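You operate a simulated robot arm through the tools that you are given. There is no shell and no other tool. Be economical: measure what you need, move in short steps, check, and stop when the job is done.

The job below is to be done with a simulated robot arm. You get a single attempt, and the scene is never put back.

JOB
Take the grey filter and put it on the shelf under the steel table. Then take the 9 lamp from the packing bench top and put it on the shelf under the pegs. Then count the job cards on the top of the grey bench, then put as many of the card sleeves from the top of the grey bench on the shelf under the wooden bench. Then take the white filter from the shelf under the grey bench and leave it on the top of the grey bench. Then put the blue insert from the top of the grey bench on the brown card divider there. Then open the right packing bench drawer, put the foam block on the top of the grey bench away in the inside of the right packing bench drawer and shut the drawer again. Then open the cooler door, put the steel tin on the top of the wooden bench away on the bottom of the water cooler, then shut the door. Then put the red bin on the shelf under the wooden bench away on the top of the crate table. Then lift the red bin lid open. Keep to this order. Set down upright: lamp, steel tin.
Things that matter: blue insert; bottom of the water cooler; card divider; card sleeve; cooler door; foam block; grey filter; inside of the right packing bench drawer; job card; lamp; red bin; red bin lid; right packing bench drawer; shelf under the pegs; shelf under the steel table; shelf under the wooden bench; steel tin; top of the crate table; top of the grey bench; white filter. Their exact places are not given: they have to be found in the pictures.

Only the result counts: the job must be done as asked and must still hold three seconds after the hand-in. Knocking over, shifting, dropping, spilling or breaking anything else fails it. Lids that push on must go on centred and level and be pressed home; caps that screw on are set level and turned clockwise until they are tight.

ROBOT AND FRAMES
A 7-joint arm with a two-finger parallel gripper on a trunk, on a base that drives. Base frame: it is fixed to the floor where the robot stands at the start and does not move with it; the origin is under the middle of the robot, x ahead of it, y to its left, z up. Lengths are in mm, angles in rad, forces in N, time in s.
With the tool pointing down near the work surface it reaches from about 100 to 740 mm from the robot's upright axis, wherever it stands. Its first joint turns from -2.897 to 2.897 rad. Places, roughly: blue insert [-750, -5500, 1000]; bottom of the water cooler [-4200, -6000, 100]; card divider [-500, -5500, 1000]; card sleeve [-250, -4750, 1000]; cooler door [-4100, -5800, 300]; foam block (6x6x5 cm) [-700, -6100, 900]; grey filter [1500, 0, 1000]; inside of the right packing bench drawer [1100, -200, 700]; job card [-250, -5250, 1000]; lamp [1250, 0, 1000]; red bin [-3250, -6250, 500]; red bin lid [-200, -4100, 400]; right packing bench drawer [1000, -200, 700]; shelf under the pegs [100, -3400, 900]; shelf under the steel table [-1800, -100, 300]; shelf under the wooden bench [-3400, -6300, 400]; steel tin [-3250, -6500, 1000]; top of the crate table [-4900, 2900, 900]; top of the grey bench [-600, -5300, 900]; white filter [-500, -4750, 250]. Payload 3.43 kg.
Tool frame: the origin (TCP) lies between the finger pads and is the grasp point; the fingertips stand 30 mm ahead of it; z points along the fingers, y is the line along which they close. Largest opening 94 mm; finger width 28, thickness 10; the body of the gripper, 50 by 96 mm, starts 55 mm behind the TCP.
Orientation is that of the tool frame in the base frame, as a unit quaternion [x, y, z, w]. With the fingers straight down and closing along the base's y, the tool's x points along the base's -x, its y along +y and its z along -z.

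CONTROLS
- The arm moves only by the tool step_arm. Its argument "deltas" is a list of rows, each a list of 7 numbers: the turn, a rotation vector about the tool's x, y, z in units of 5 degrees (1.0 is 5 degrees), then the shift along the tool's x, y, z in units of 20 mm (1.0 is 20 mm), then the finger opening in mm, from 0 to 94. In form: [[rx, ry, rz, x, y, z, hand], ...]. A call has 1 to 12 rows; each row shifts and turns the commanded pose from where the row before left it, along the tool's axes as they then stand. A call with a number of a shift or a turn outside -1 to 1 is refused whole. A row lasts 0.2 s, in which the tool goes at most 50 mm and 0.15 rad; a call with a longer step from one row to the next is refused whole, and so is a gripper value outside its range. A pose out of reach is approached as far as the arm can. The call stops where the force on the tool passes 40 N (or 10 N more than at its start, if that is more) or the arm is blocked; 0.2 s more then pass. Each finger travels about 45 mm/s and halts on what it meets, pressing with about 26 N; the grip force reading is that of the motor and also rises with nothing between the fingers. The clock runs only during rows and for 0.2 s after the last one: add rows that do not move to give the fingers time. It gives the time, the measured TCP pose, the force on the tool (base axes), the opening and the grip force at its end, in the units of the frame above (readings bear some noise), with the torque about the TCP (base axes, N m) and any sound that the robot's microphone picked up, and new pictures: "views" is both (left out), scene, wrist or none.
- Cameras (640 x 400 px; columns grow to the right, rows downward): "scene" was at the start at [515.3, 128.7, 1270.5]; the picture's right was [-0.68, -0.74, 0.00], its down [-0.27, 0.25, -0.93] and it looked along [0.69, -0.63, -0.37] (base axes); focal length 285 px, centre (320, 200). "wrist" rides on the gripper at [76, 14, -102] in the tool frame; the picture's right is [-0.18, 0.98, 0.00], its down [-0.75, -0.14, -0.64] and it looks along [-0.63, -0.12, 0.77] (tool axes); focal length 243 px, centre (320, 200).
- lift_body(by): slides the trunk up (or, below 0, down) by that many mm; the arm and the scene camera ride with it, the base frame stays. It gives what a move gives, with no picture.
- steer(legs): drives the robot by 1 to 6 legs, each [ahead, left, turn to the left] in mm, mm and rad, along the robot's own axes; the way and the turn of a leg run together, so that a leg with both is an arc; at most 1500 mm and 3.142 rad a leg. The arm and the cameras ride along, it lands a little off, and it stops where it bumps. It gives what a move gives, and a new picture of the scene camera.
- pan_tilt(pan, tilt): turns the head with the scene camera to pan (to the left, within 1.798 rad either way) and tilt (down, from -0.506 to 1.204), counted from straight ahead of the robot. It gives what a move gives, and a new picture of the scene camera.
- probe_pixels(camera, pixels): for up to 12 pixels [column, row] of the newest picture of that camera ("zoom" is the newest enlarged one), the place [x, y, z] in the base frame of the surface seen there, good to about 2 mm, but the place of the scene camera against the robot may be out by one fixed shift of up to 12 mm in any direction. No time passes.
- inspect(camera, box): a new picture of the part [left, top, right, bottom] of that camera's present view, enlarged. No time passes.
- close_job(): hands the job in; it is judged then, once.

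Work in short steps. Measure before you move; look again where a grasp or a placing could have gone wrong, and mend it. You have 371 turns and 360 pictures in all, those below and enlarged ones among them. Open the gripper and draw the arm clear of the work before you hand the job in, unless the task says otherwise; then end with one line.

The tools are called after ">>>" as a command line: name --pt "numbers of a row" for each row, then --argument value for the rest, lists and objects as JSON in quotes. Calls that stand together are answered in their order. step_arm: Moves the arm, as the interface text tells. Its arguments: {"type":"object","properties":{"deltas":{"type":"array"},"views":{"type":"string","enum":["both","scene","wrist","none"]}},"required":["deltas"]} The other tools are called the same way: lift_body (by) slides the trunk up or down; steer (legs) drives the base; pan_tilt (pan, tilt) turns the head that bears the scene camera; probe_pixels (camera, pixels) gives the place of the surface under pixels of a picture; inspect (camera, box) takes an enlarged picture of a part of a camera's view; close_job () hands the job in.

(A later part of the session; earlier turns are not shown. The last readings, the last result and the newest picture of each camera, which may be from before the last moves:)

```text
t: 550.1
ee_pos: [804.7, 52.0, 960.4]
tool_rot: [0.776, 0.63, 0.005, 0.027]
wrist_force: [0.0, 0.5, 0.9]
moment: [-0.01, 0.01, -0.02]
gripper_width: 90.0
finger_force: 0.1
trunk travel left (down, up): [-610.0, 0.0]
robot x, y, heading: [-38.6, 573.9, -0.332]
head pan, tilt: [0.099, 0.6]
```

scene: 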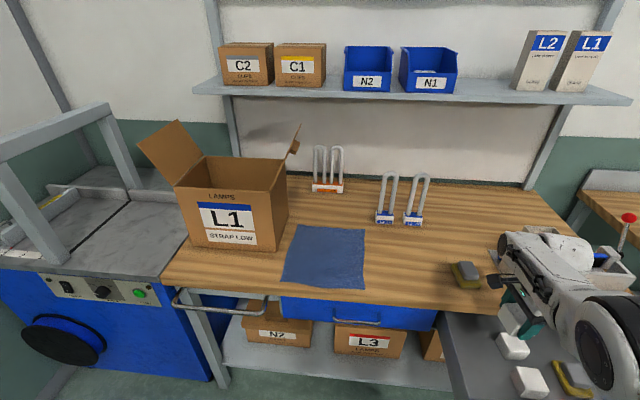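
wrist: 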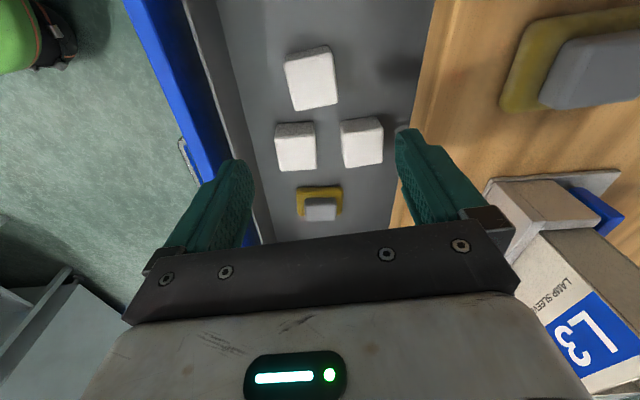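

The foam lies in the drawer. Back off, tilt the closed fingers 45° and lower to push the drawer shut.

>>> steer --legs '[[-340, 0, 0], [0, -48, 0]]'

>>> step_arm --pt "-1 0 0 0 0 0 0" --pt "-1 0 0 0 0 0 0" --pt "-1 0 0 0 0 0 0" --pt "-1 0 0 0 0 0 0" --pt "-1 0 0 0 0 0 0" --pt "-1 0 0 0 0 0 0" --pt "-1 0 0 0 0 0 0" --pt "-1 0 0 0 0 0 0" --pt "-1 0 0 0 0 0 0" --views "none"

>>> lift_body --by -190

```text
t: 552.9
ee_pos: [463.0, 119.6, 962.0]
tool_rot: [0.776, 0.63, 0.005, 0.026]
wrist_force: [0.6, -0.2, -0.1]
moment: [0.01, 0.02, 0.0]
gripper_width: 90.0
finger_force: 0.0
trunk travel left (down, up): [-610.0, 0.0]
robot x, y, heading: [-378.7, 637.2, -0.339]
head pan, tilt: [0.099, 0.6]
```

scene: 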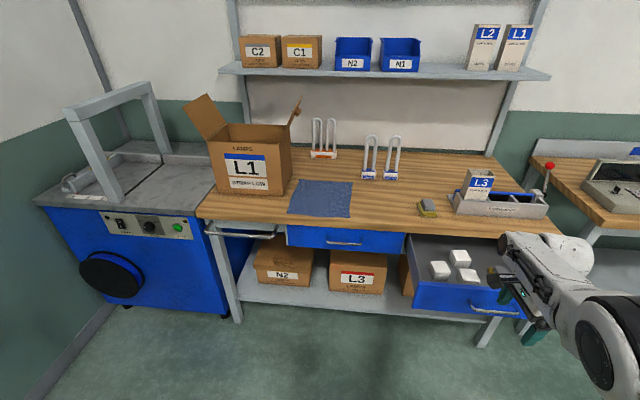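

```text
t: 554.9
ee_pos: [463.9, 119.3, 959.5]
tool_rot: [0.706, 0.58, 0.245, 0.323]
wrist_force: [-0.2, 1.1, -0.1]
moment: [0.01, -0.01, 0.0]
gripper_width: 0.0
finger_force: 25.8
out of reach, approached as far as the arm can: row 1, 2
trunk travel left (down, up): [-610.0, 0.0]
robot x, y, heading: [-377.6, 639.1, -0.336]
head pan, tilt: [0.099, 0.6]
```

```text
t: 557.0
ee_pos: [463.3, 119.4, 770.2]
tool_rot: [0.707, 0.58, 0.245, 0.322]
wrist_force: [0.1, 0.7, 0.5]
moment: [0.0, 0.0, -0.03]
gripper_width: 0.0
finger_force: 25.5
trunk travel left (down, up): [-420.0, 190.0]
robot x, y, heading: [-381.9, 637.8, -0.336]
head pan, tilt: [0.099, 0.6]
```

Push: drive ahead 425 mm (15 mm left to clear the handle).

>>> steer --legs '[[0, 15, 0], [425, 0, 0]]'

```text
t: 560.0
ee_pos: [864.7, -18.7, 770.0]
tool_rot: [0.71, 0.577, 0.244, 0.322]
wrist_force: [6.4, 6.7, -1.3]
moment: [0.16, -0.11, 0.12]
gripper_width: 0.0
finger_force: 26.4
trunk travel left (down, up): [-420.0, 190.0]
robot x, y, heading: [27.4, 506.0, -0.352]
head pan, tilt: [0.099, 0.6]
```

scene: 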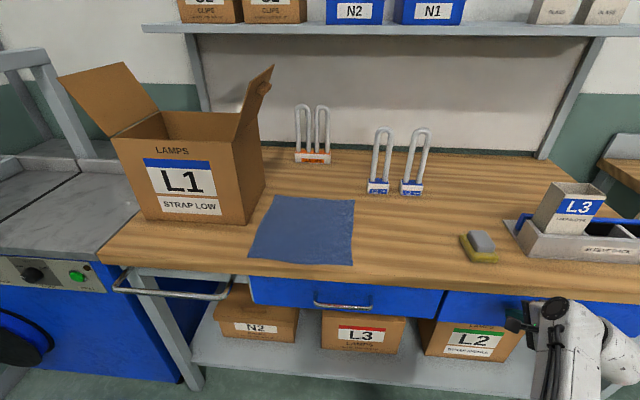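

>>> steer --legs '[[28, 0, 0]]'

>>> probe_pixels --camera "scene" --pixels '[[455, 310], [480, 312], [400, 295], [430, 300]]'

```text
t: 560.8
ee_pos: [871.5, -20.9, 770.5]
tool_rot: [0.711, 0.579, 0.241, 0.317]
wrist_force: [-20.5, 16.2, 17.8]
moment: [-0.03, 0.02, -0.19]
gripper_width: 0.2
finger_force: 25.8
trunk travel left (down, up): [-420.0, 190.0]
robot x, y, heading: [38.7, 505.1, -0.34]
head pan, tilt: [0.099, 0.6]
stopped in leg 1: the force on the tool passed its limit at 135 N (the readings are from after the stop); the commanded pose is now the measured one
```

scene: 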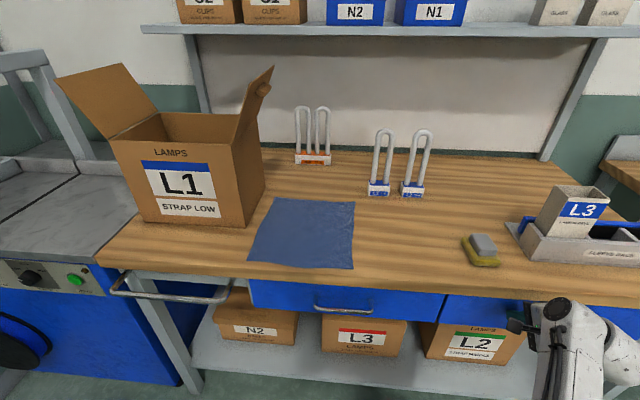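

```text
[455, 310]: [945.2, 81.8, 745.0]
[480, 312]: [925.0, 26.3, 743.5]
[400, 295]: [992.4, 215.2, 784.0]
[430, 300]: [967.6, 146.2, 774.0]
```

Drawer is shut flush (face at e=863). Now to the cooler: back off and drive down the aisle, then face the wooden bench/cooler wall.

>>> steer --legs '[[-400, 0, 0], [0, -1500, 0], [0, -1500, 0], [0, -1500, 0], [0, -1250, 0], [0, 0, -1.57]]'

```text
t: 594.1
ee_pos: [-3097.0, -5458.2, 769.1]
tool_rot: [0.908, -0.129, -0.069, 0.394]
wrist_force: [0.1, 0.3, 0.0]
moment: [0.0, 0.0, 0.0]
gripper_width: 0.0
finger_force: 25.6
trunk travel left (down, up): [-420.0, 190.0]
robot x, y, heading: [-2505.6, -4668.2, -2.0]
head pan, tilt: [0.099, 0.6]
```

scene: 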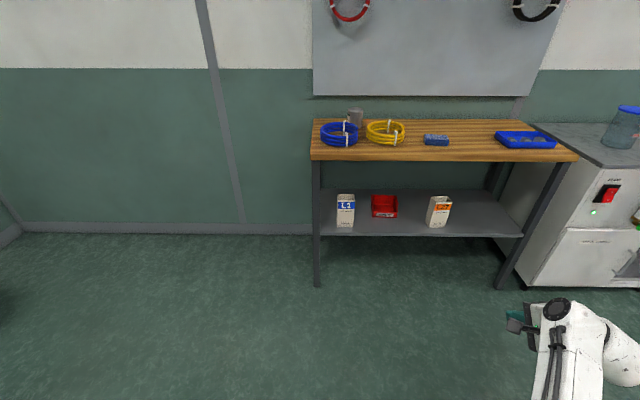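

Turn the head right to see the cooler.

>>> pan_tilt --pan -0.45 --tilt 0.4

>>> inspect --camera "scene" --box '[210, 110, 450, 270]'

```text
t: 595.1
ee_pos: [-3096.8, -5457.8, 770.0]
tool_rot: [0.908, -0.13, -0.069, 0.393]
wrist_force: [1.1, 0.4, 0.6]
moment: [-0.03, -0.06, -0.04]
gripper_width: 0.1
finger_force: 26.5
trunk travel left (down, up): [-420.0, 190.0]
robot x, y, heading: [-2506.0, -4667.5, -1.993]
head pan, tilt: [-0.45, 0.4]
```

scene: 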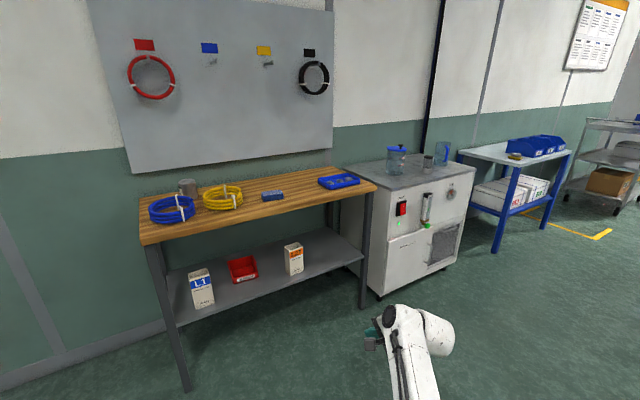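

```text
2.50 times, centred on (330, 190) of scene
```

zoom: 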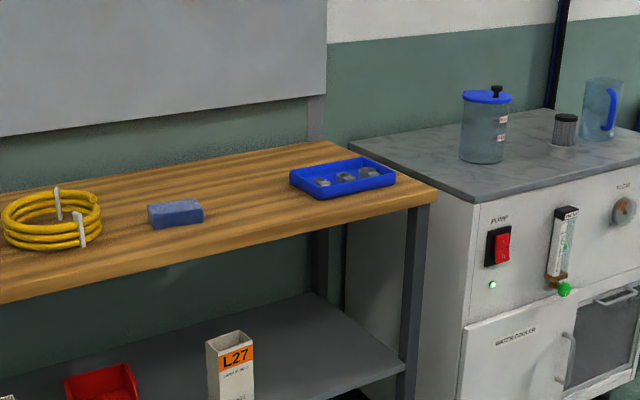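

>>> inspect --camera "scene" --box '[375, 160, 480, 300]'

>>> probe_pixels --camera "zoom" --pixels '[[90, 240], [250, 190], [90, 350], [240, 300], [225, 230], [235, 215], [200, 200], [300, 170], [60, 210], [130, 230], [300, 250], [60, 330]]'

```text
2.86 times, centred on (428, 230) of scene
```

zoom: 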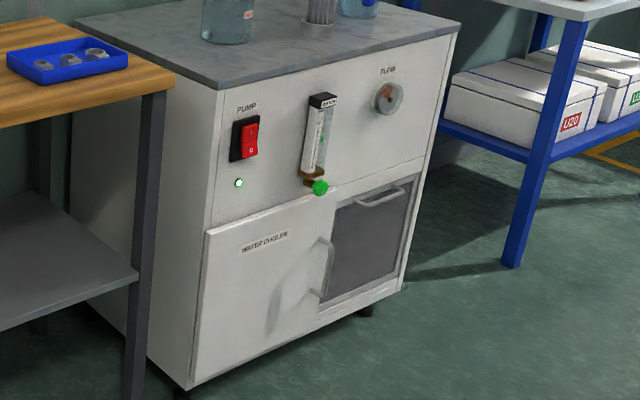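

```text
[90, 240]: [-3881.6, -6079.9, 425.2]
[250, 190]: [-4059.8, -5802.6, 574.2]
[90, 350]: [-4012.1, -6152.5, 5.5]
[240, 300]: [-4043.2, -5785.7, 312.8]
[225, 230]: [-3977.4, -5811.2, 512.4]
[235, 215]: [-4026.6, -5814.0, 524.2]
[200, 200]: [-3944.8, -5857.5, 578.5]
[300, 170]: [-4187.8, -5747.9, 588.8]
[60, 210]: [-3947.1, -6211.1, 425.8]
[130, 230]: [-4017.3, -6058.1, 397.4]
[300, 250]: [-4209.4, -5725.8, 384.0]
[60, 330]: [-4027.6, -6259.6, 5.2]
```

>>> probe_pixels --camera "zoom" --pixels '[[328, 245], [331, 260], [326, 280], [320, 238], [318, 295], [310, 265], [207, 235], [195, 380], [337, 205], [250, 300], [330, 200], [222, 375]]'

>>> step_arm --pt "0 0 -1 0 0 0 50" --pt "0 0 -1 0 0 0 50" --pt "0 0 -1 0 0 0 50" --pt "0 0 -1 0 0 0 50" --pt "0 0 -1 0 0 0 50" --pt "0 0 -1 0 0 0 50" --pt "0 0 -1 0 0 0 50" --pt "0 0 -1 0 0 0 50" --pt "0 0 -1 0 0 0 50" --views "none"

>>> step_arm --pt "0 0 -1 0 0 0 50" --pt "0 0 -1 0 0 0 50" --pt "0 0 -1 0 0 0 50" --pt "0 0 -1 0 0 0 50" --pt "0 0 -1 0 0 0 50" --pt "0 0 -1 0 0 0 50" --pt "0 0 -1 0 0 0 50" --pt "0 0 -1 0 0 0 50" --pt "0 0 -1 0 0 0 50" --views "none"

```text
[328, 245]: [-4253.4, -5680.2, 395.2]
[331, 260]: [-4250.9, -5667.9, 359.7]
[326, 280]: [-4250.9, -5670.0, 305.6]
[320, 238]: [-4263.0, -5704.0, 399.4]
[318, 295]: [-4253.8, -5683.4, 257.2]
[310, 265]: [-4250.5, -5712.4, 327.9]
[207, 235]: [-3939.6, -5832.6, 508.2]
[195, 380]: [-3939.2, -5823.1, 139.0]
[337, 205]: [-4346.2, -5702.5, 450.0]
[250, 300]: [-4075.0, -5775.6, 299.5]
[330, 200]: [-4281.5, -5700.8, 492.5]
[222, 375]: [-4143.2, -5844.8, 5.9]
```

```text
t: 597.1
ee_pos: [-3096.3, -5458.5, 769.1]
tool_rot: [0.888, 0.229, -0.215, 0.336]
wrist_force: [0.1, -0.1, -0.3]
moment: [0.01, 0.04, -0.02]
gripper_width: 50.1
finger_force: 0.1
trunk travel left (down, up): [-420.0, 190.0]
robot x, y, heading: [-2503.8, -4671.9, -1.999]
head pan, tilt: [-0.45, 0.4]
```

```text
t: 599.1
ee_pos: [-3095.1, -5457.8, 769.5]
tool_rot: [0.733, 0.551, -0.327, 0.23]
wrist_force: [0.1, -0.2, 0.2]
moment: [0.0, -0.02, -0.01]
gripper_width: 49.9
finger_force: 0.1
trunk travel left (down, up): [-420.0, 190.0]
robot x, y, heading: [-2506.5, -4669.6, -1.996]
head pan, tilt: [-0.45, 0.4]
```

Handle bar at ≈(-4252,-5672), z 265–395; hinge at left (-3940,-5828). I drive in front of the cooler and lower the trunk.

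>>> steer --legs '[[0, 0, 0.086], [330, 0, 0], [0, -1100, 0]]'

>>> lift_body --by -390

>>> pan_tilt --pan -0.1 --tilt 0.5

```text
t: 607.1
ee_pos: [-4190.3, -5452.5, 769.1]
tool_rot: [0.708, 0.583, -0.315, 0.244]
wrist_force: [-0.4, -0.4, 0.1]
moment: [-0.02, 0.0, -0.01]
gripper_width: 50.1
finger_force: 0.1
trunk travel left (down, up): [-420.0, 190.0]
robot x, y, heading: [-3668.8, -4618.0, -1.912]
head pan, tilt: [-0.45, 0.4]
```

scene: 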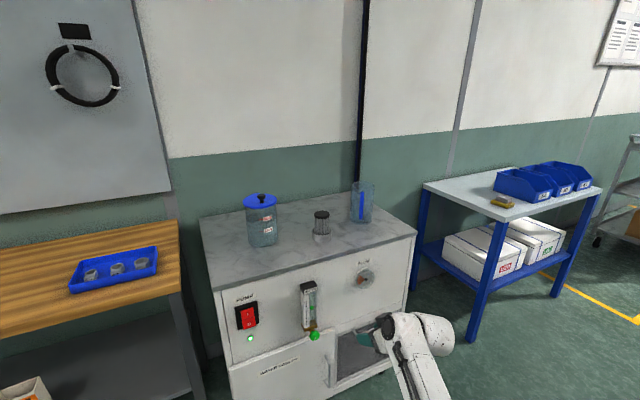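

```text
t: 610.8
ee_pos: [-4190.1, -5452.6, 379.9]
tool_rot: [0.709, 0.582, -0.316, 0.242]
wrist_force: [0.5, 0.0, -0.1]
moment: [0.01, 0.02, 0.02]
gripper_width: 49.8
finger_force: 0.1
trunk travel left (down, up): [-30.0, 580.0]
robot x, y, heading: [-3674.7, -4616.4, -1.908]
head pan, tilt: [-0.45, 0.4]
```

```text
t: 611.6
ee_pos: [-4189.9, -5453.6, 378.8]
tool_rot: [0.709, 0.582, -0.316, 0.243]
wrist_force: [0.3, 0.3, 0.3]
moment: [0.01, 0.01, -0.02]
gripper_width: 50.0
finger_force: 0.0
trunk travel left (down, up): [-30.0, 580.0]
robot x, y, heading: [-3670.0, -4616.4, -1.906]
head pan, tilt: [-0.099, 0.499]
```

scene: 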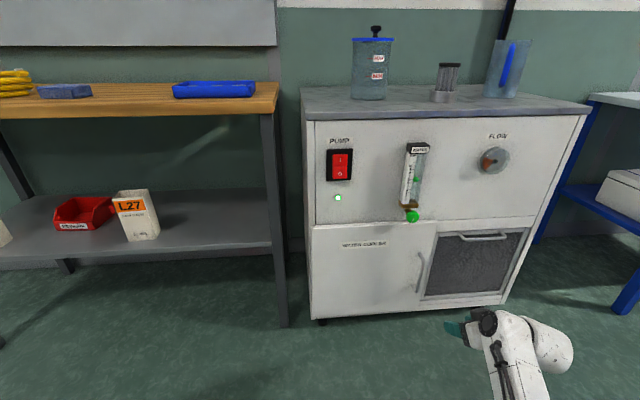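

>>> probe_pixels --camera "scene" --pixels '[[421, 256], [420, 270], [418, 285], [424, 252], [434, 225], [425, 300], [313, 230], [317, 317], [370, 270], [445, 290], [310, 320], [268, 120]]'

```text
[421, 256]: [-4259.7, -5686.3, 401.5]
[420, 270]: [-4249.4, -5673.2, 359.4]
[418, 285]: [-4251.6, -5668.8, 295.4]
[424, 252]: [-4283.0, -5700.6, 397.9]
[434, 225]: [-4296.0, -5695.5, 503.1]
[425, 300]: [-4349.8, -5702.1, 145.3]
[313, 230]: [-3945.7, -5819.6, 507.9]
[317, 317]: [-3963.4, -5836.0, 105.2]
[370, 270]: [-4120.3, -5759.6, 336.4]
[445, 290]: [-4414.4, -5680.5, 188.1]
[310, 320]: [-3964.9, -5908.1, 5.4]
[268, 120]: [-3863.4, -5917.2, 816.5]
```

Drive left 14, ahead 170 mm; lower the tool 38 mm; then look with the wrist camera.

>>> steer --legs '[[0, 14, 0], [170, 0, 0]]'

>>> step_arm --pt "0 0 0 0.7 0 0.71 50" --pt "0 0 0 0.65 0 0.66 50" --pt "0 0 0 0 0 0 50" --views "wrist"

>>> probe_pixels --camera "wrist" --pixels '[[320, 120], [325, 150], [330, 180], [315, 100]]'

```text
t: 613.5
ee_pos: [-4233.4, -5617.0, 378.6]
tool_rot: [0.709, 0.583, -0.315, 0.243]
wrist_force: [0.0, -0.8, 0.4]
moment: [0.0, 0.03, -0.02]
gripper_width: 49.8
finger_force: 0.1
trunk travel left (down, up): [-30.0, 580.0]
robot x, y, heading: [-3714.4, -4780.0, -1.906]
head pan, tilt: [-0.099, 0.499]
```

scene: 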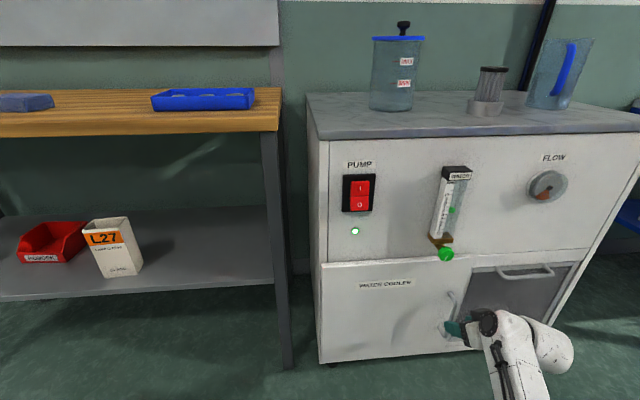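

```text
t: 614.3
ee_pos: [-4235.6, -5618.6, 339.2]
tool_rot: [0.708, 0.583, -0.316, 0.244]
wrist_force: [-0.1, 0.4, 0.9]
moment: [0.01, -0.02, -0.02]
gripper_width: 50.0
finger_force: 0.0
trunk travel left (down, up): [-30.0, 580.0]
robot x, y, heading: [-3719.1, -4779.4, -1.909]
head pan, tilt: [-0.099, 0.499]
```

wrist: 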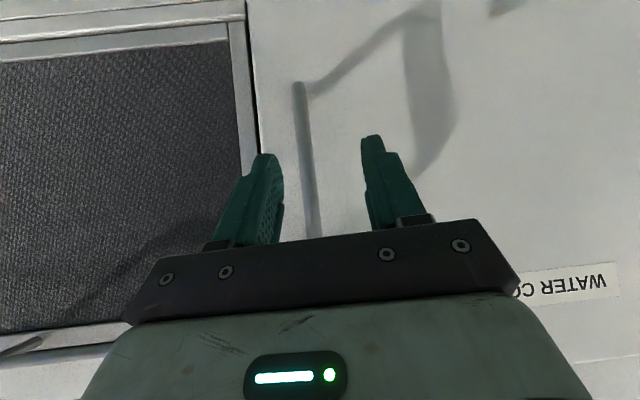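

```text
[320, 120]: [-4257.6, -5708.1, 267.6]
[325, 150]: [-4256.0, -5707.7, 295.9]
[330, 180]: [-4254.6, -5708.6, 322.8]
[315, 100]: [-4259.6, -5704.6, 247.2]
```

>>> probe_pixels --camera "wrist" --pixels '[[300, 110], [304, 150], [308, 190], [311, 225]]'

```text
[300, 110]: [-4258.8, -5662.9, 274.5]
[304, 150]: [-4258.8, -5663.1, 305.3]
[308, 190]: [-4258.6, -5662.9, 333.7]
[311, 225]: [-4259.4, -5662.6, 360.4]
```

Bar is nearly centred. Shift -11 mm and advance 45 mm, then close on the bar.

>>> step_arm --pt "0 0 0 0 -0.55 0 50" --pt "0 0 0 -0.51 0 0.55 50" --pt "0 0 0 -0.51 0 0.55 50" --pt "0 0 0 -0.51 0 0.55 50" --pt "0 0 0 0 0 0 0" --pt "0 0 0 0 0 0 0" --pt "0 0 0 0 0 0 0" --pt "0 0 0 0 0 0 0" --views "wrist"

```text
t: 616.1
ee_pos: [-4257.5, -5657.9, 340.0]
tool_rot: [0.71, 0.58, -0.317, 0.243]
wrist_force: [-18.7, 7.7, -0.6]
moment: [-0.06, -0.14, -0.21]
gripper_width: 15.6
finger_force: 45.6
trunk travel left (down, up): [-30.0, 580.0]
robot x, y, heading: [-3716.9, -4780.0, -1.909]
head pan, tilt: [-0.099, 0.499]
```

wrist: 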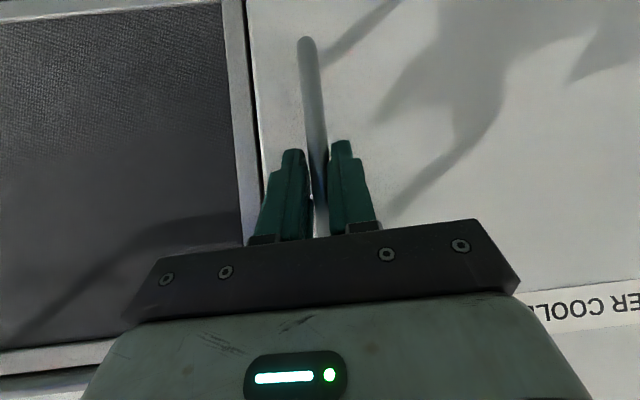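

Gripped. I pull the door along its arc with the base (first ~38°).

>>> steer --legs '[[-55, 11, 0], [-53, 21, 0], [-50, 32, 0], [-49, 39, 0]]'

```text
t: 618.6
ee_pos: [-4129.5, -5515.3, 339.9]
tool_rot: [0.714, 0.575, -0.318, 0.243]
wrist_force: [-1.0, 1.3, 1.3]
moment: [-0.02, -1.63, -0.02]
gripper_width: 12.0
finger_force: 45.3
trunk travel left (down, up): [-30.0, 580.0]
robot x, y, heading: [-3588.9, -4640.4, -1.915]
head pan, tilt: [-0.099, 0.499]
stopped in leg 4: the force on the tool passed its limit at 41 N (the readings are from after the stop); the commanded pose is now the measured one
```

scene: 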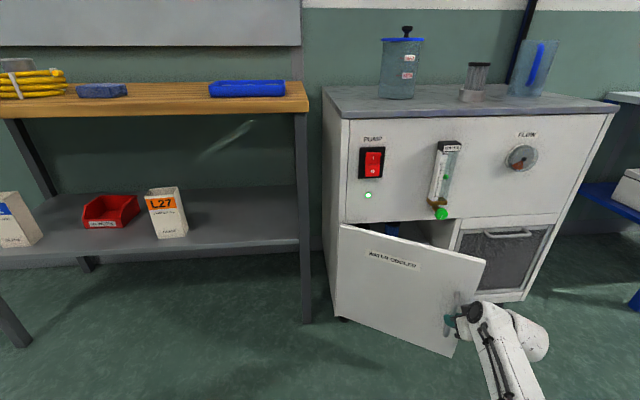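

Door is ~35° open; the fingers bind. I rotate the tool about the vertical by ~35° to follow the door.

>>> step_arm --pt "0.6 0 0.6 0 0 0 2" --pt "0.6 0 0.6 0 0 0 2" --pt "0.6 0 0.6 0 0 0 2" --pt "0.6 0 0.6 0 0 0 2" --pt "0.6 0 0.6 0 0 0 2" --pt "0.6 0 0.6 0 0 0 2" --pt "0.6 0 0.6 0 0 0 2" --pt "0.6 0 0.6 0 0 0 2" --views "none"

>>> steer --legs '[[-40, 40, 0], [-32, 50, 0], [-22, 55, 0], [-12, 55, 0]]'

```text
t: 620.4
ee_pos: [-4125.9, -5520.8, 341.4]
tool_rot: [0.848, 0.342, -0.375, 0.153]
wrist_force: [20.0, -28.1, -5.5]
moment: [0.01, 0.09, 0.73]
gripper_width: 11.7
finger_force: 45.1
trunk travel left (down, up): [-30.0, 580.0]
robot x, y, heading: [-3583.0, -4643.0, -1.909]
head pan, tilt: [-0.099, 0.499]
```

```text
t: 622.5
ee_pos: [-3985.3, -5466.8, 340.2]
tool_rot: [0.855, 0.33, -0.374, 0.145]
wrist_force: [1.0, 1.5, 3.4]
moment: [0.34, -0.58, 0.0]
gripper_width: 12.0
finger_force: 45.1
trunk travel left (down, up): [-30.0, 580.0]
robot x, y, heading: [-3421.6, -4601.6, -1.917]
head pan, tilt: [-0.099, 0.499]
stopped in leg 3: the force on the tool passed its limit at 50 N (the readings are from after the stop); the commanded pose is now the measured one
```

scene: 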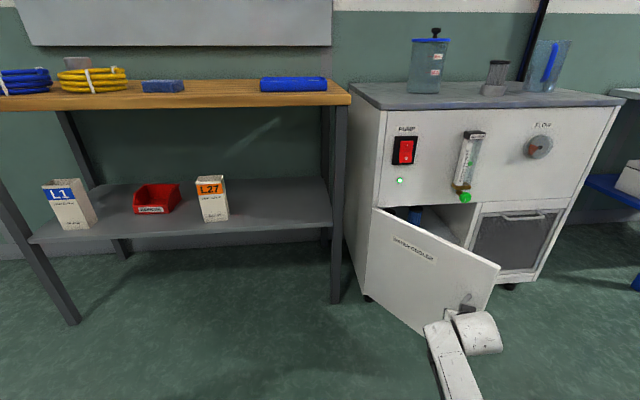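

Now ~57° open. Rotate the tool a further 25° and continue the arc.

>>> step_arm --pt "0.6 0 0.6 0 0 0 2" --pt "0.6 0 0.6 0 0 0 2" --pt "0.6 0 0.6 0 0 0 2" --pt "0.6 0 0.6 0 0 0 2" --pt "0.6 0 0.6 0 0 0 2" --pt "0.6 0 0.6 0 0 0 2" --views "none"

>>> steer --legs '[[-16, 52, 0], [-6, 55, 0], [4, 55, 0], [12, 50, 0]]'

```text
t: 623.9
ee_pos: [-3978.9, -5472.4, 339.6]
tool_rot: [0.906, 0.141, -0.393, 0.071]
wrist_force: [1.8, -2.7, -5.5]
moment: [0.96, 0.58, 0.13]
gripper_width: 11.9
finger_force: 44.9
trunk travel left (down, up): [-30.0, 580.0]
robot x, y, heading: [-3428.2, -4602.3, -1.908]
head pan, tilt: [-0.099, 0.499]
stopped in row 6: the force on the tool passed its limit at 41 N (the readings are from after the stop); the commanded pose is now the measured one
```

```text
t: 625.2
ee_pos: [-3928.4, -5469.6, 340.4]
tool_rot: [0.908, 0.132, -0.393, 0.065]
wrist_force: [-0.3, -0.4, 1.2]
moment: [1.04, 0.03, -0.01]
gripper_width: 11.6
finger_force: 45.1
trunk travel left (down, up): [-30.0, 580.0]
robot x, y, heading: [-3364.8, -4606.2, -1.918]
head pan, tilt: [-0.099, 0.499]
stopped in leg 2: the force on the tool passed its limit at 50 N (the readings are from after the stop); the commanded pose is now the measured one
```

scene: 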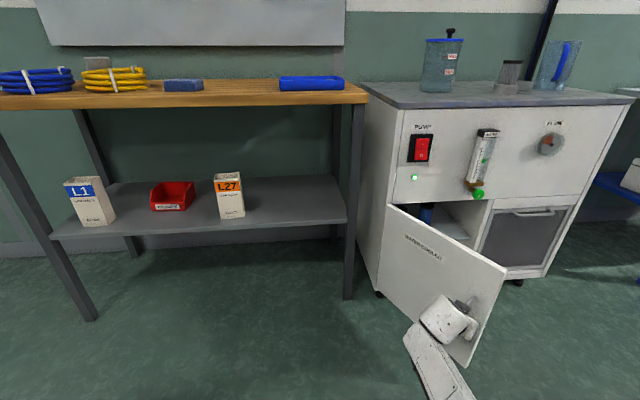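

~66° open. I release, withdraw, turn the tool back to face forward, then will push the door further from its inner side.

>>> step_arm --pt "0 0 0 0 0 0 40" --pt "0 0 0 0 0 0 40" --pt "0 0 0 0 0 -0.8 40" --pt "0 0 0 0 0 -1 40" --pt "0 0 0 0 0 -1 40" --pt "0 0 0 0 0 -1 40" --pt "0 0 0 0 0 -1 0" --pt "0 0 0 0 0 -1 0" --views "none"

>>> steer --legs '[[-150, 0, 0]]'

>>> step_arm --pt "-0.68 0 -0.68 0 0 0 0" --pt "-0.68 0 -0.68 0 0 0 0" --pt "-0.68 0 -0.68 0 0 0 0" --pt "-0.68 0 -0.68 0 0 0 0" --pt "-0.68 0 -0.68 0 0 0 0" --pt "-0.68 0 -0.68 0 0 0 0" --pt "-0.68 0 -0.68 0 0 0 0" --pt "-0.68 0 -0.68 0 0 0 0" --pt "-0.68 0 -0.68 0 0 0 0" --pt "-0.68 0 -0.68 0 0 0 0" --pt "-0.68 0 -0.68 0 0 0 0" --pt "-0.68 0 -0.68 0 0 0 0" --views "none"

```text
t: 627.0
ee_pos: [-3845.3, -5443.5, 419.3]
tool_rot: [0.908, 0.133, -0.392, 0.066]
wrist_force: [0.1, -0.3, 0.7]
moment: [0.0, -0.01, -0.03]
gripper_width: 0.0
finger_force: 10.6
trunk travel left (down, up): [-30.0, 580.0]
robot x, y, heading: [-3366.8, -4605.7, -1.919]
head pan, tilt: [-0.099, 0.499]
```

```text
t: 628.3
ee_pos: [-3791.6, -5309.0, 420.1]
tool_rot: [0.907, 0.134, -0.393, 0.066]
wrist_force: [-0.3, 0.1, -0.2]
moment: [0.0, -0.01, 0.01]
gripper_width: 0.0
finger_force: 26.0
trunk travel left (down, up): [-30.0, 580.0]
robot x, y, heading: [-3313.0, -4467.6, -1.92]
head pan, tilt: [-0.099, 0.499]
```

scene: 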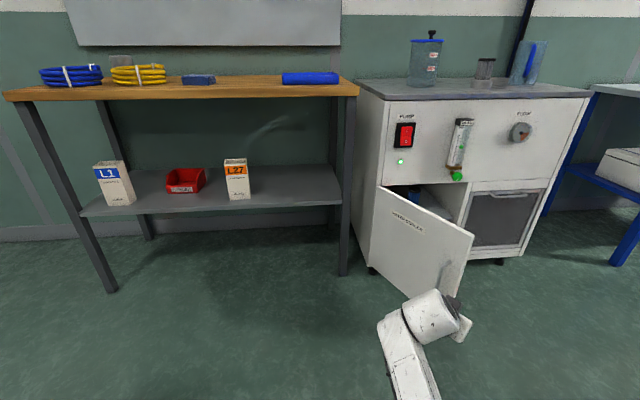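

```text
t: 630.9
ee_pos: [-3792.0, -5308.9, 420.6]
tool_rot: [0.726, 0.56, -0.322, 0.234]
wrist_force: [0.7, -0.5, 0.0]
moment: [0.03, 0.01, 0.03]
gripper_width: 0.2
finger_force: 26.5
trunk travel left (down, up): [-30.0, 580.0]
robot x, y, heading: [-3318.6, -4472.6, -1.916]
head pan, tilt: [-0.099, 0.499]
```

I slip the closed fingers to the inner side of the door and sweep left.

>>> steer --legs '[[0, -215, 0], [255, 0, 0], [0, 290, 0]]'

```text
t: 635.7
ee_pos: [-3800.5, -5574.3, 420.9]
tool_rot: [0.724, 0.563, -0.32, 0.236]
wrist_force: [-0.9, -0.7, 0.8]
moment: [-0.01, -0.03, -0.03]
gripper_width: 0.0
finger_force: 25.8
trunk travel left (down, up): [-30.0, 580.0]
robot x, y, heading: [-3328.8, -4736.0, -1.912]
head pan, tilt: [-0.099, 0.499]
```

scene: 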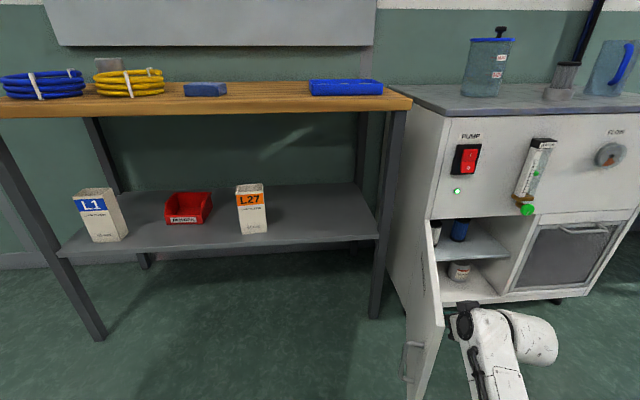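

Door is wide open. Zoom inside the cooler.

>>> inspect --camera "scene" --box '[410, 200, 540, 320]'

>>> probe_pixels --camera "zoom" --pixels '[[260, 310], [300, 325], [180, 320], [150, 290], [205, 265], [140, 320], [330, 310], [200, 220], [300, 200], [335, 170], [400, 330], [120, 200]]'

```text
3.33 times, centred on (475, 260) of scene
```

zoom: 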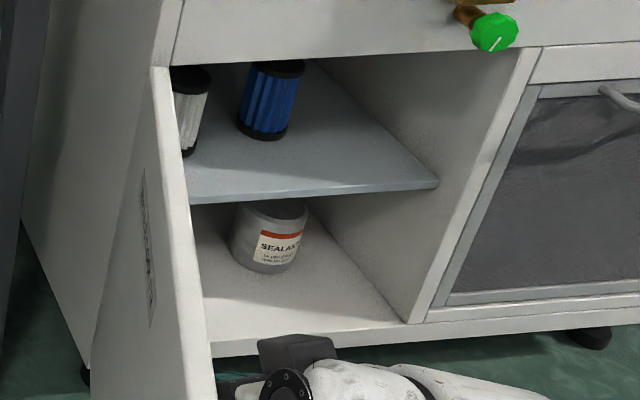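

```text
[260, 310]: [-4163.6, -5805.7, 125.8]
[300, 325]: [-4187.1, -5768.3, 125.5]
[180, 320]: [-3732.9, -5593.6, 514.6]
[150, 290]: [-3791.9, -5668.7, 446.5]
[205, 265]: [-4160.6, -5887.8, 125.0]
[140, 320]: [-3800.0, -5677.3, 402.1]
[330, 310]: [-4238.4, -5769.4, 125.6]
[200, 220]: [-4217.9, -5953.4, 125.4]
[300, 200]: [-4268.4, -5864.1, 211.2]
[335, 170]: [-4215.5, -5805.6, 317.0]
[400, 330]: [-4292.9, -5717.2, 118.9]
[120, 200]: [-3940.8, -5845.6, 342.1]
```

Floor z≈118; free spot front-left inside. Now fetch the steel tin: back off, raise, and go to the bench's left part.

>>> steer --legs '[[-230, 0, 0], [0, 935, 0]]'

>>> lift_body --by 400

>>> lift_body --by 180

>>> pan_tilt --pan -0.15 --tilt 0.55

```text
t: 641.9
ee_pos: [-2832.9, -5668.7, 420.0]
tool_rot: [0.722, 0.567, -0.319, 0.236]
wrist_force: [0.6, -0.9, -0.4]
moment: [-0.01, 0.01, -0.02]
gripper_width: 0.0
finger_force: 26.1
trunk travel left (down, up): [-30.0, 580.0]
robot x, y, heading: [-2369.8, -4821.7, -1.902]
head pan, tilt: [-0.099, 0.499]
```

scene: 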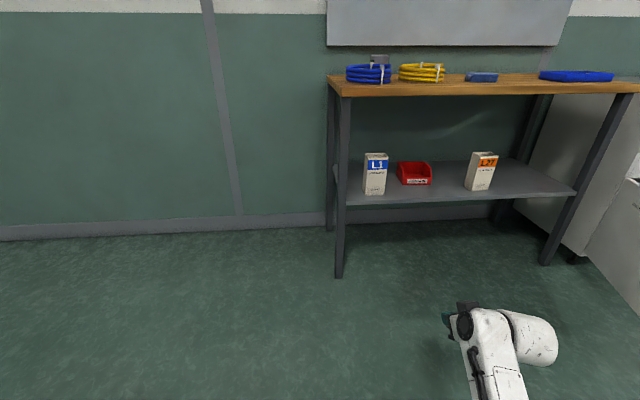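

```text
t: 645.7
ee_pos: [-2832.7, -5668.9, 820.1]
tool_rot: [0.722, 0.567, -0.319, 0.236]
wrist_force: [-0.2, -0.2, -0.2]
moment: [-0.02, -0.03, 0.03]
gripper_width: 0.0
finger_force: 26.2
trunk travel left (down, up): [-430.0, 180.0]
robot x, y, heading: [-2369.3, -4821.8, -1.9]
head pan, tilt: [-0.099, 0.499]
```

```text
t: 647.7
ee_pos: [-2832.9, -5668.6, 1000.0]
tool_rot: [0.722, 0.566, -0.32, 0.236]
wrist_force: [0.1, -0.3, 0.8]
moment: [0.03, -0.03, 0.01]
gripper_width: 0.0
finger_force: 26.2
trunk travel left (down, up): [-610.0, 0.0]
robot x, y, heading: [-2370.3, -4820.7, -1.903]
head pan, tilt: [-0.099, 0.499]
```

```text
t: 648.3
ee_pos: [-2832.5, -5668.8, 999.6]
tool_rot: [0.722, 0.566, -0.32, 0.236]
wrist_force: [0.0, 0.5, -1.0]
moment: [-0.03, 0.0, -0.05]
gripper_width: 0.1
finger_force: 26.4
trunk travel left (down, up): [-610.0, 0.0]
robot x, y, heading: [-2369.0, -4821.4, -1.899]
head pan, tilt: [-0.15, 0.55]
```

scene: 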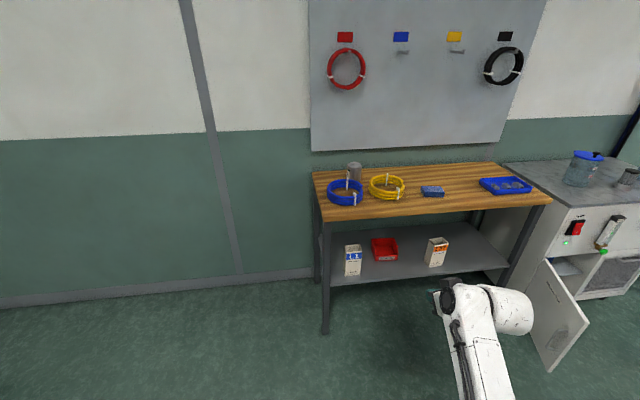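

>>> inspect --camera "scene" --box '[315, 145, 415, 215]'

>>> probe_pixels --camera "zoom" --pixels '[[255, 110], [255, 140], [218, 130], [295, 130], [255, 165], [180, 200], [300, 240], [250, 215], [400, 190], [500, 220], [340, 230], [220, 180]]'

```text
5.71 times, centred on (365, 180) of scene
```

zoom: 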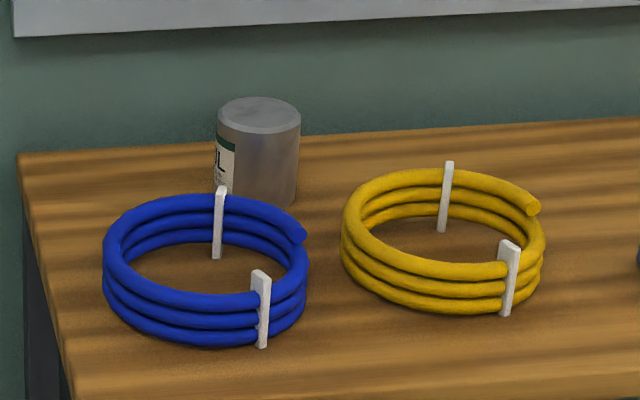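

```text
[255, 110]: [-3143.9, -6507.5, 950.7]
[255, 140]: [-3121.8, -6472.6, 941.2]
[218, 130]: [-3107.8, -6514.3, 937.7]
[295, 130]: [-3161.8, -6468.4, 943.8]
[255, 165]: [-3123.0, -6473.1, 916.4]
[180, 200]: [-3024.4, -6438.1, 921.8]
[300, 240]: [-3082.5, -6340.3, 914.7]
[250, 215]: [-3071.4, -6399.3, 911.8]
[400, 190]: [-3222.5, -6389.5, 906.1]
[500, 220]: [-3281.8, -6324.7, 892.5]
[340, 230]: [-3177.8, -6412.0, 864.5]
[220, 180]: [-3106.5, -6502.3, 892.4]
```

Tin: ø≈76, height 86, centre ≈(-3140,-6505). I drive ahead 785 mm with open fingers so the tool hangs before/above it.

>>> step_arm --pt "0 0 0 0 0 0 94" --pt "0 0 0 0 0 0 94" --pt "0 0 0 0 0 0 94" --pt "0 0 0 0 0 0 94" --views "none"

>>> steer --legs '[[0, 0, -0.01], [775, 0, 0]]'

>>> step_arm --pt "0 0 0 0 0 0 94" --views "wrist"

```text
t: 649.3
ee_pos: [-2832.8, -5667.9, 999.8]
tool_rot: [0.722, 0.567, -0.319, 0.237]
wrist_force: [-0.5, 0.5, -0.1]
moment: [-0.03, 0.01, 0.02]
gripper_width: 86.5
finger_force: 0.1
trunk travel left (down, up): [-610.0, 0.0]
robot x, y, heading: [-2371.1, -4821.2, -1.898]
head pan, tilt: [-0.15, 0.55]
```

```text
t: 653.9
ee_pos: [-3096.3, -6413.0, 999.9]
tool_rot: [0.723, 0.565, -0.32, 0.236]
wrist_force: [0.3, 0.1, -0.4]
moment: [-0.05, 0.03, -0.01]
gripper_width: 93.9
finger_force: 0.1
trunk travel left (down, up): [-610.0, 0.0]
robot x, y, heading: [-2629.8, -5566.6, -1.904]
head pan, tilt: [-0.15, 0.55]
```

scene: 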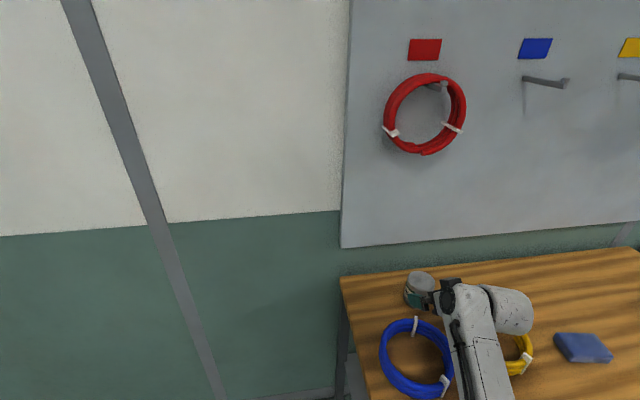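

```text
t: 654.3
ee_pos: [-3095.7, -6413.7, 999.3]
tool_rot: [0.723, 0.565, -0.32, 0.235]
wrist_force: [-0.1, 0.0, -0.4]
moment: [-0.04, -0.02, -0.02]
gripper_width: 94.2
finger_force: 0.1
trunk travel left (down, up): [-610.0, 0.0]
robot x, y, heading: [-2629.8, -5569.0, -1.901]
head pan, tilt: [-0.15, 0.55]
```

wrist: 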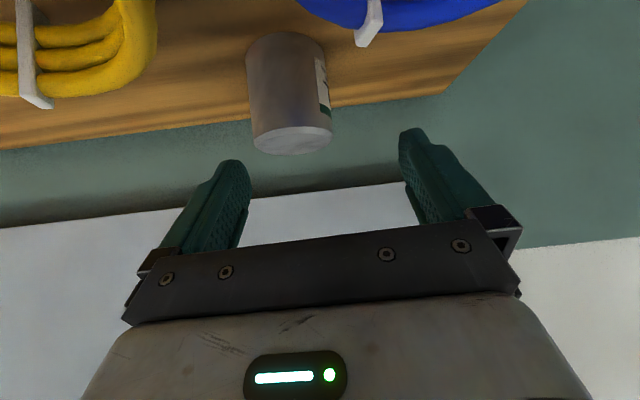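

>>> probe_pixels --camera "wrist" --pixels '[[285, 100], [252, 110], [322, 95], [290, 140], [260, 138], [328, 130], [283, 50], [252, 70], [320, 50]]'

```text
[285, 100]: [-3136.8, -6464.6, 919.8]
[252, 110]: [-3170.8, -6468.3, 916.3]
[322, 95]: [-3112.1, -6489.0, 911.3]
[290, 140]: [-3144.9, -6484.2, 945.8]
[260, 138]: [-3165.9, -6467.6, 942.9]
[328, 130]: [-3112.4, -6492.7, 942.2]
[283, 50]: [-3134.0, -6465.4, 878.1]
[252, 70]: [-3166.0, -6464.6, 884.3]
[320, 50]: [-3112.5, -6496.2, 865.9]
```

Tin centre (-3148,-6501), r 38. Shift -29 mm laterally, then advance 137 mm along the tool axis.

>>> step_arm --pt "0 0 0 0 -0.72 0 94" --pt "0 0 0 0.1 -0.72 0 94" --pt "0 0 0 0 0 1 94" --pt "0 0 0 0 0 1 94" --pt "0 0 0 0 0 1 94" --pt "0 0 0 0 0 1 94" --pt "0 0 0 0 0 1 94" --pt "0 0 0 0 0 1 94" --pt "0 0 0 0 0 0.8 94" --views "wrist"

```text
t: 656.3
ee_pos: [-3158.4, -6500.0, 916.5]
tool_rot: [0.722, 0.564, -0.327, 0.234]
wrist_force: [2.6, 4.5, 13.2]
moment: [1.71, -0.68, -0.2]
gripper_width: 94.1
finger_force: 0.1
trunk travel left (down, up): [-610.0, 0.0]
robot x, y, heading: [-2629.5, -5567.6, -1.906]
head pan, tilt: [-0.15, 0.55]
stopped in row 9: the force on the tool passed its limit at 46 N (the readings are from after the stop); the commanded pose is now the measured one
```

wrist: 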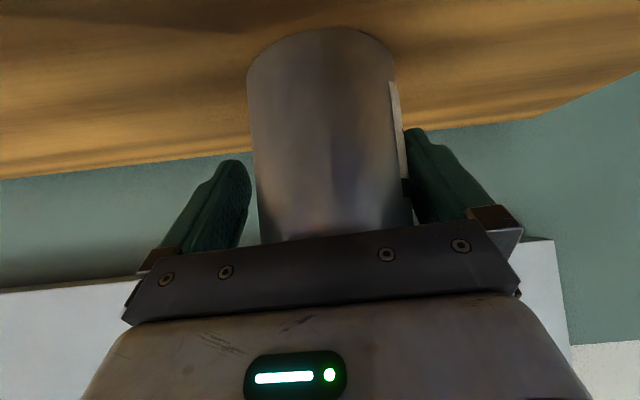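

Contact on one side. I ease back 8 mm, shift +5 mm, and close.

>>> step_arm --pt "0 0 0 0 0 -0.4 94" --pt "0 0 0 0 0.25 0 94" --pt "0 0 0 0 0 0 94" --views "none"

>>> step_arm --pt "0 0 0 0 0 0 80" --pt "0 0 0 0 0 0 60" --pt "0 0 0 0 0 0 60" --pt "0 0 0 0 0 0 60" --views "wrist"

```text
t: 657.1
ee_pos: [-3151.3, -6495.9, 920.5]
tool_rot: [0.721, 0.565, -0.326, 0.233]
wrist_force: [-0.3, -0.5, 0.1]
moment: [0.0, 0.01, -0.02]
gripper_width: 94.0
finger_force: 0.0
trunk travel left (down, up): [-610.0, 0.0]
robot x, y, heading: [-2630.5, -5567.0, -1.907]
head pan, tilt: [-0.15, 0.55]
```

```text
t: 658.1
ee_pos: [-3150.9, -6495.7, 920.8]
tool_rot: [0.721, 0.565, -0.325, 0.234]
wrist_force: [-0.8, 0.3, -0.4]
moment: [-0.01, -0.07, 0.02]
gripper_width: 79.3
finger_force: 25.9
trunk travel left (down, up): [-610.0, 0.0]
robot x, y, heading: [-2630.4, -5568.1, -1.901]
head pan, tilt: [-0.15, 0.55]
```

wrist: 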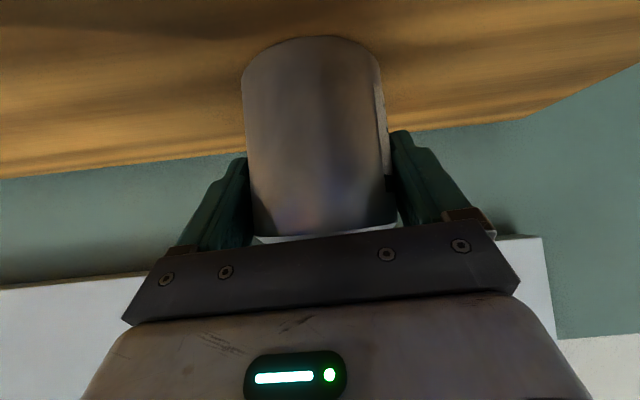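

Gripped (79 mm). Lift 100 mm and check uprightness, then back away.

>>> step_arm --pt "0 0 0 -0.35 0 -0.35 60" --pt "0 0 0 -0.7 0 -0.7 60" --pt "0 0 0 -0.7 0 -0.7 60" --pt "0 0 0 -0.7 0 -0.7 60" --pt "0 0 0 -0.7 0 -0.7 60" --pt "0 0 0 -0.7 0 -0.7 60" --views "wrist"

>>> steer --legs '[[-620, 0, 0], [0, -950, 0]]'

```text
t: 659.5
ee_pos: [-3148.8, -6491.0, 1028.3]
tool_rot: [0.721, 0.565, -0.325, 0.233]
wrist_force: [0.1, 0.2, -4.1]
moment: [0.0, 0.01, 0.01]
gripper_width: 79.8
finger_force: 26.2
trunk travel left (down, up): [-610.0, 0.0]
robot x, y, heading: [-2630.1, -5568.4, -1.902]
head pan, tilt: [-0.15, 0.55]
```

wrist: 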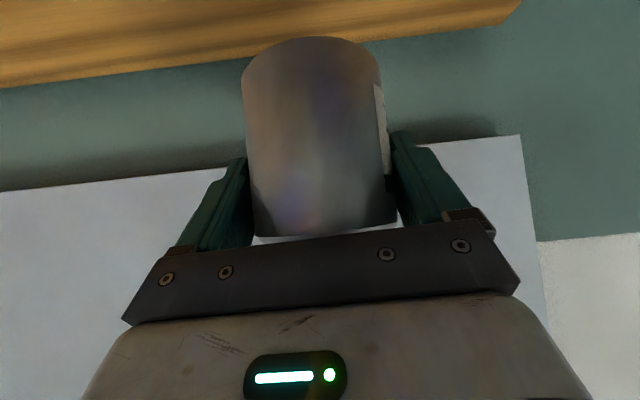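

```text
t: 667.6
ee_pos: [-3833.6, -5583.5, 1027.0]
tool_rot: [0.721, 0.565, -0.325, 0.234]
wrist_force: [0.3, -0.2, -4.0]
moment: [0.01, -0.02, 0.01]
gripper_width: 79.4
finger_force: 25.7
trunk travel left (down, up): [-610.0, 0.0]
robot x, y, heading: [-3316.7, -4659.0, -1.912]
head pan, tilt: [-0.15, 0.55]
```

scene: 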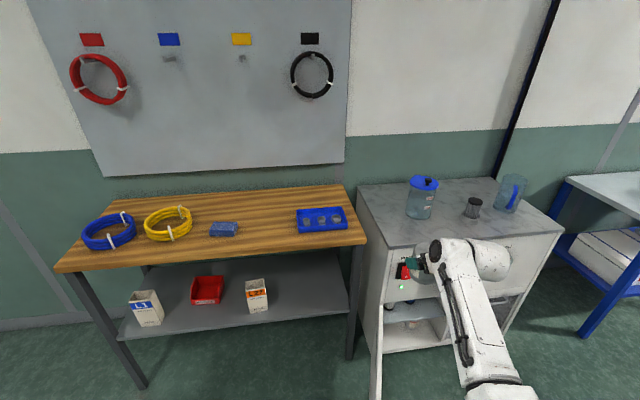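

Shift right 171 mm, then lower trunk fully and the arm to the cooler-floor height, staying in front.

>>> steer --legs '[[-60, 0, 0], [0, -171, 0]]'

>>> lift_body --by -400

>>> lift_body --by -205

>>> step_arm --pt "0 0 0 0.7 0 0.7 60" --pt "0 0 0 0.7 0 0.7 60" --pt "0 0 0 0.7 0 0.7 60" --pt "0 0 0 0.7 0 0.7 60" --pt "0 0 0 0.7 0 0.7 60" --pt "0 0 0 0.7 0 0.7 60" --pt "0 0 0 0.7 0 0.7 60" --pt "0 0 0 0.7 0 0.7 60" --pt "0 0 0 0.7 0 0.7 60" --pt "0 0 0 0.7 0 0.7 60" --views "scene"

```text
t: 669.6
ee_pos: [-3970.5, -5473.9, 1027.1]
tool_rot: [0.72, 0.566, -0.325, 0.234]
wrist_force: [0.5, 0.1, -2.2]
moment: [0.04, -0.04, 0.03]
gripper_width: 79.2
finger_force: 26.2
trunk travel left (down, up): [-610.0, 0.0]
robot x, y, heading: [-3456.8, -4548.2, -1.899]
head pan, tilt: [-0.15, 0.55]
```

scene: 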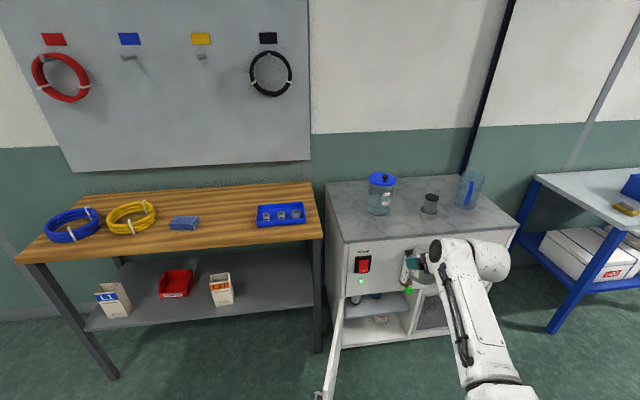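

```text
t: 673.5
ee_pos: [-3971.6, -5472.4, 627.1]
tool_rot: [0.719, 0.567, -0.325, 0.235]
wrist_force: [-0.5, -0.6, -4.4]
moment: [0.01, 0.0, 0.0]
gripper_width: 79.2
finger_force: 25.8
trunk travel left (down, up): [-210.0, 400.0]
robot x, y, heading: [-3456.8, -4547.4, -1.903]
head pan, tilt: [-0.15, 0.55]
```

```text
t: 675.7
ee_pos: [-3970.4, -5473.8, 422.6]
tool_rot: [0.72, 0.567, -0.325, 0.234]
wrist_force: [-0.2, 0.2, -2.7]
moment: [0.03, 0.0, 0.05]
gripper_width: 79.4
finger_force: 26.3
trunk travel left (down, up): [-5.0, 605.0]
robot x, y, heading: [-3455.6, -4548.1, -1.903]
head pan, tilt: [-0.15, 0.55]
```

```text
t: 677.9
ee_pos: [-3968.3, -5486.1, 294.3]
tool_rot: [0.715, 0.569, -0.326, 0.242]
wrist_force: [0.4, -0.7, -3.6]
moment: [0.0, 0.01, -0.01]
gripper_width: 79.3
finger_force: 26.4
out of reach, approached as far as the arm can: row 7, 8, 9, 10
trunk travel left (down, up): [-5.0, 605.0]
robot x, y, heading: [-3454.7, -4550.7, -1.898]
head pan, tilt: [-0.15, 0.55]
```

scene: 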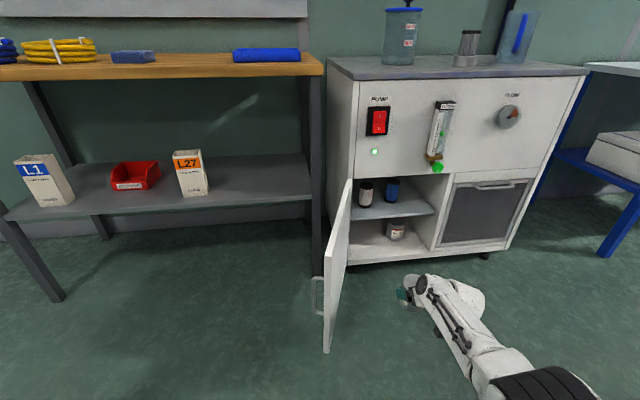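

Reach limits at this distance; I move along tool +x (back and down) 150 mm to reach floor height.

>>> step_arm --pt "0 0 0 1 0 0 60" --pt "0 0 0 1 0 0 60" --pt "0 0 0 1 0 0 60" --pt "0 0 0 1 0 0 60" --pt "0 0 0 1 0 0 60" --pt "0 0 0 1 0 0 60" --pt "0 0 0 1 0 0 60" --views "none"

```text
t: 679.5
ee_pos: [-3948.6, -5392.7, 189.0]
tool_rot: [0.72, 0.566, -0.325, 0.233]
wrist_force: [-0.1, 0.4, -3.6]
moment: [0.05, -0.01, -0.02]
gripper_width: 79.4
finger_force: 26.0
trunk travel left (down, up): [-5.0, 605.0]
robot x, y, heading: [-3457.2, -4545.0, -1.891]
head pan, tilt: [-0.15, 0.55]
```

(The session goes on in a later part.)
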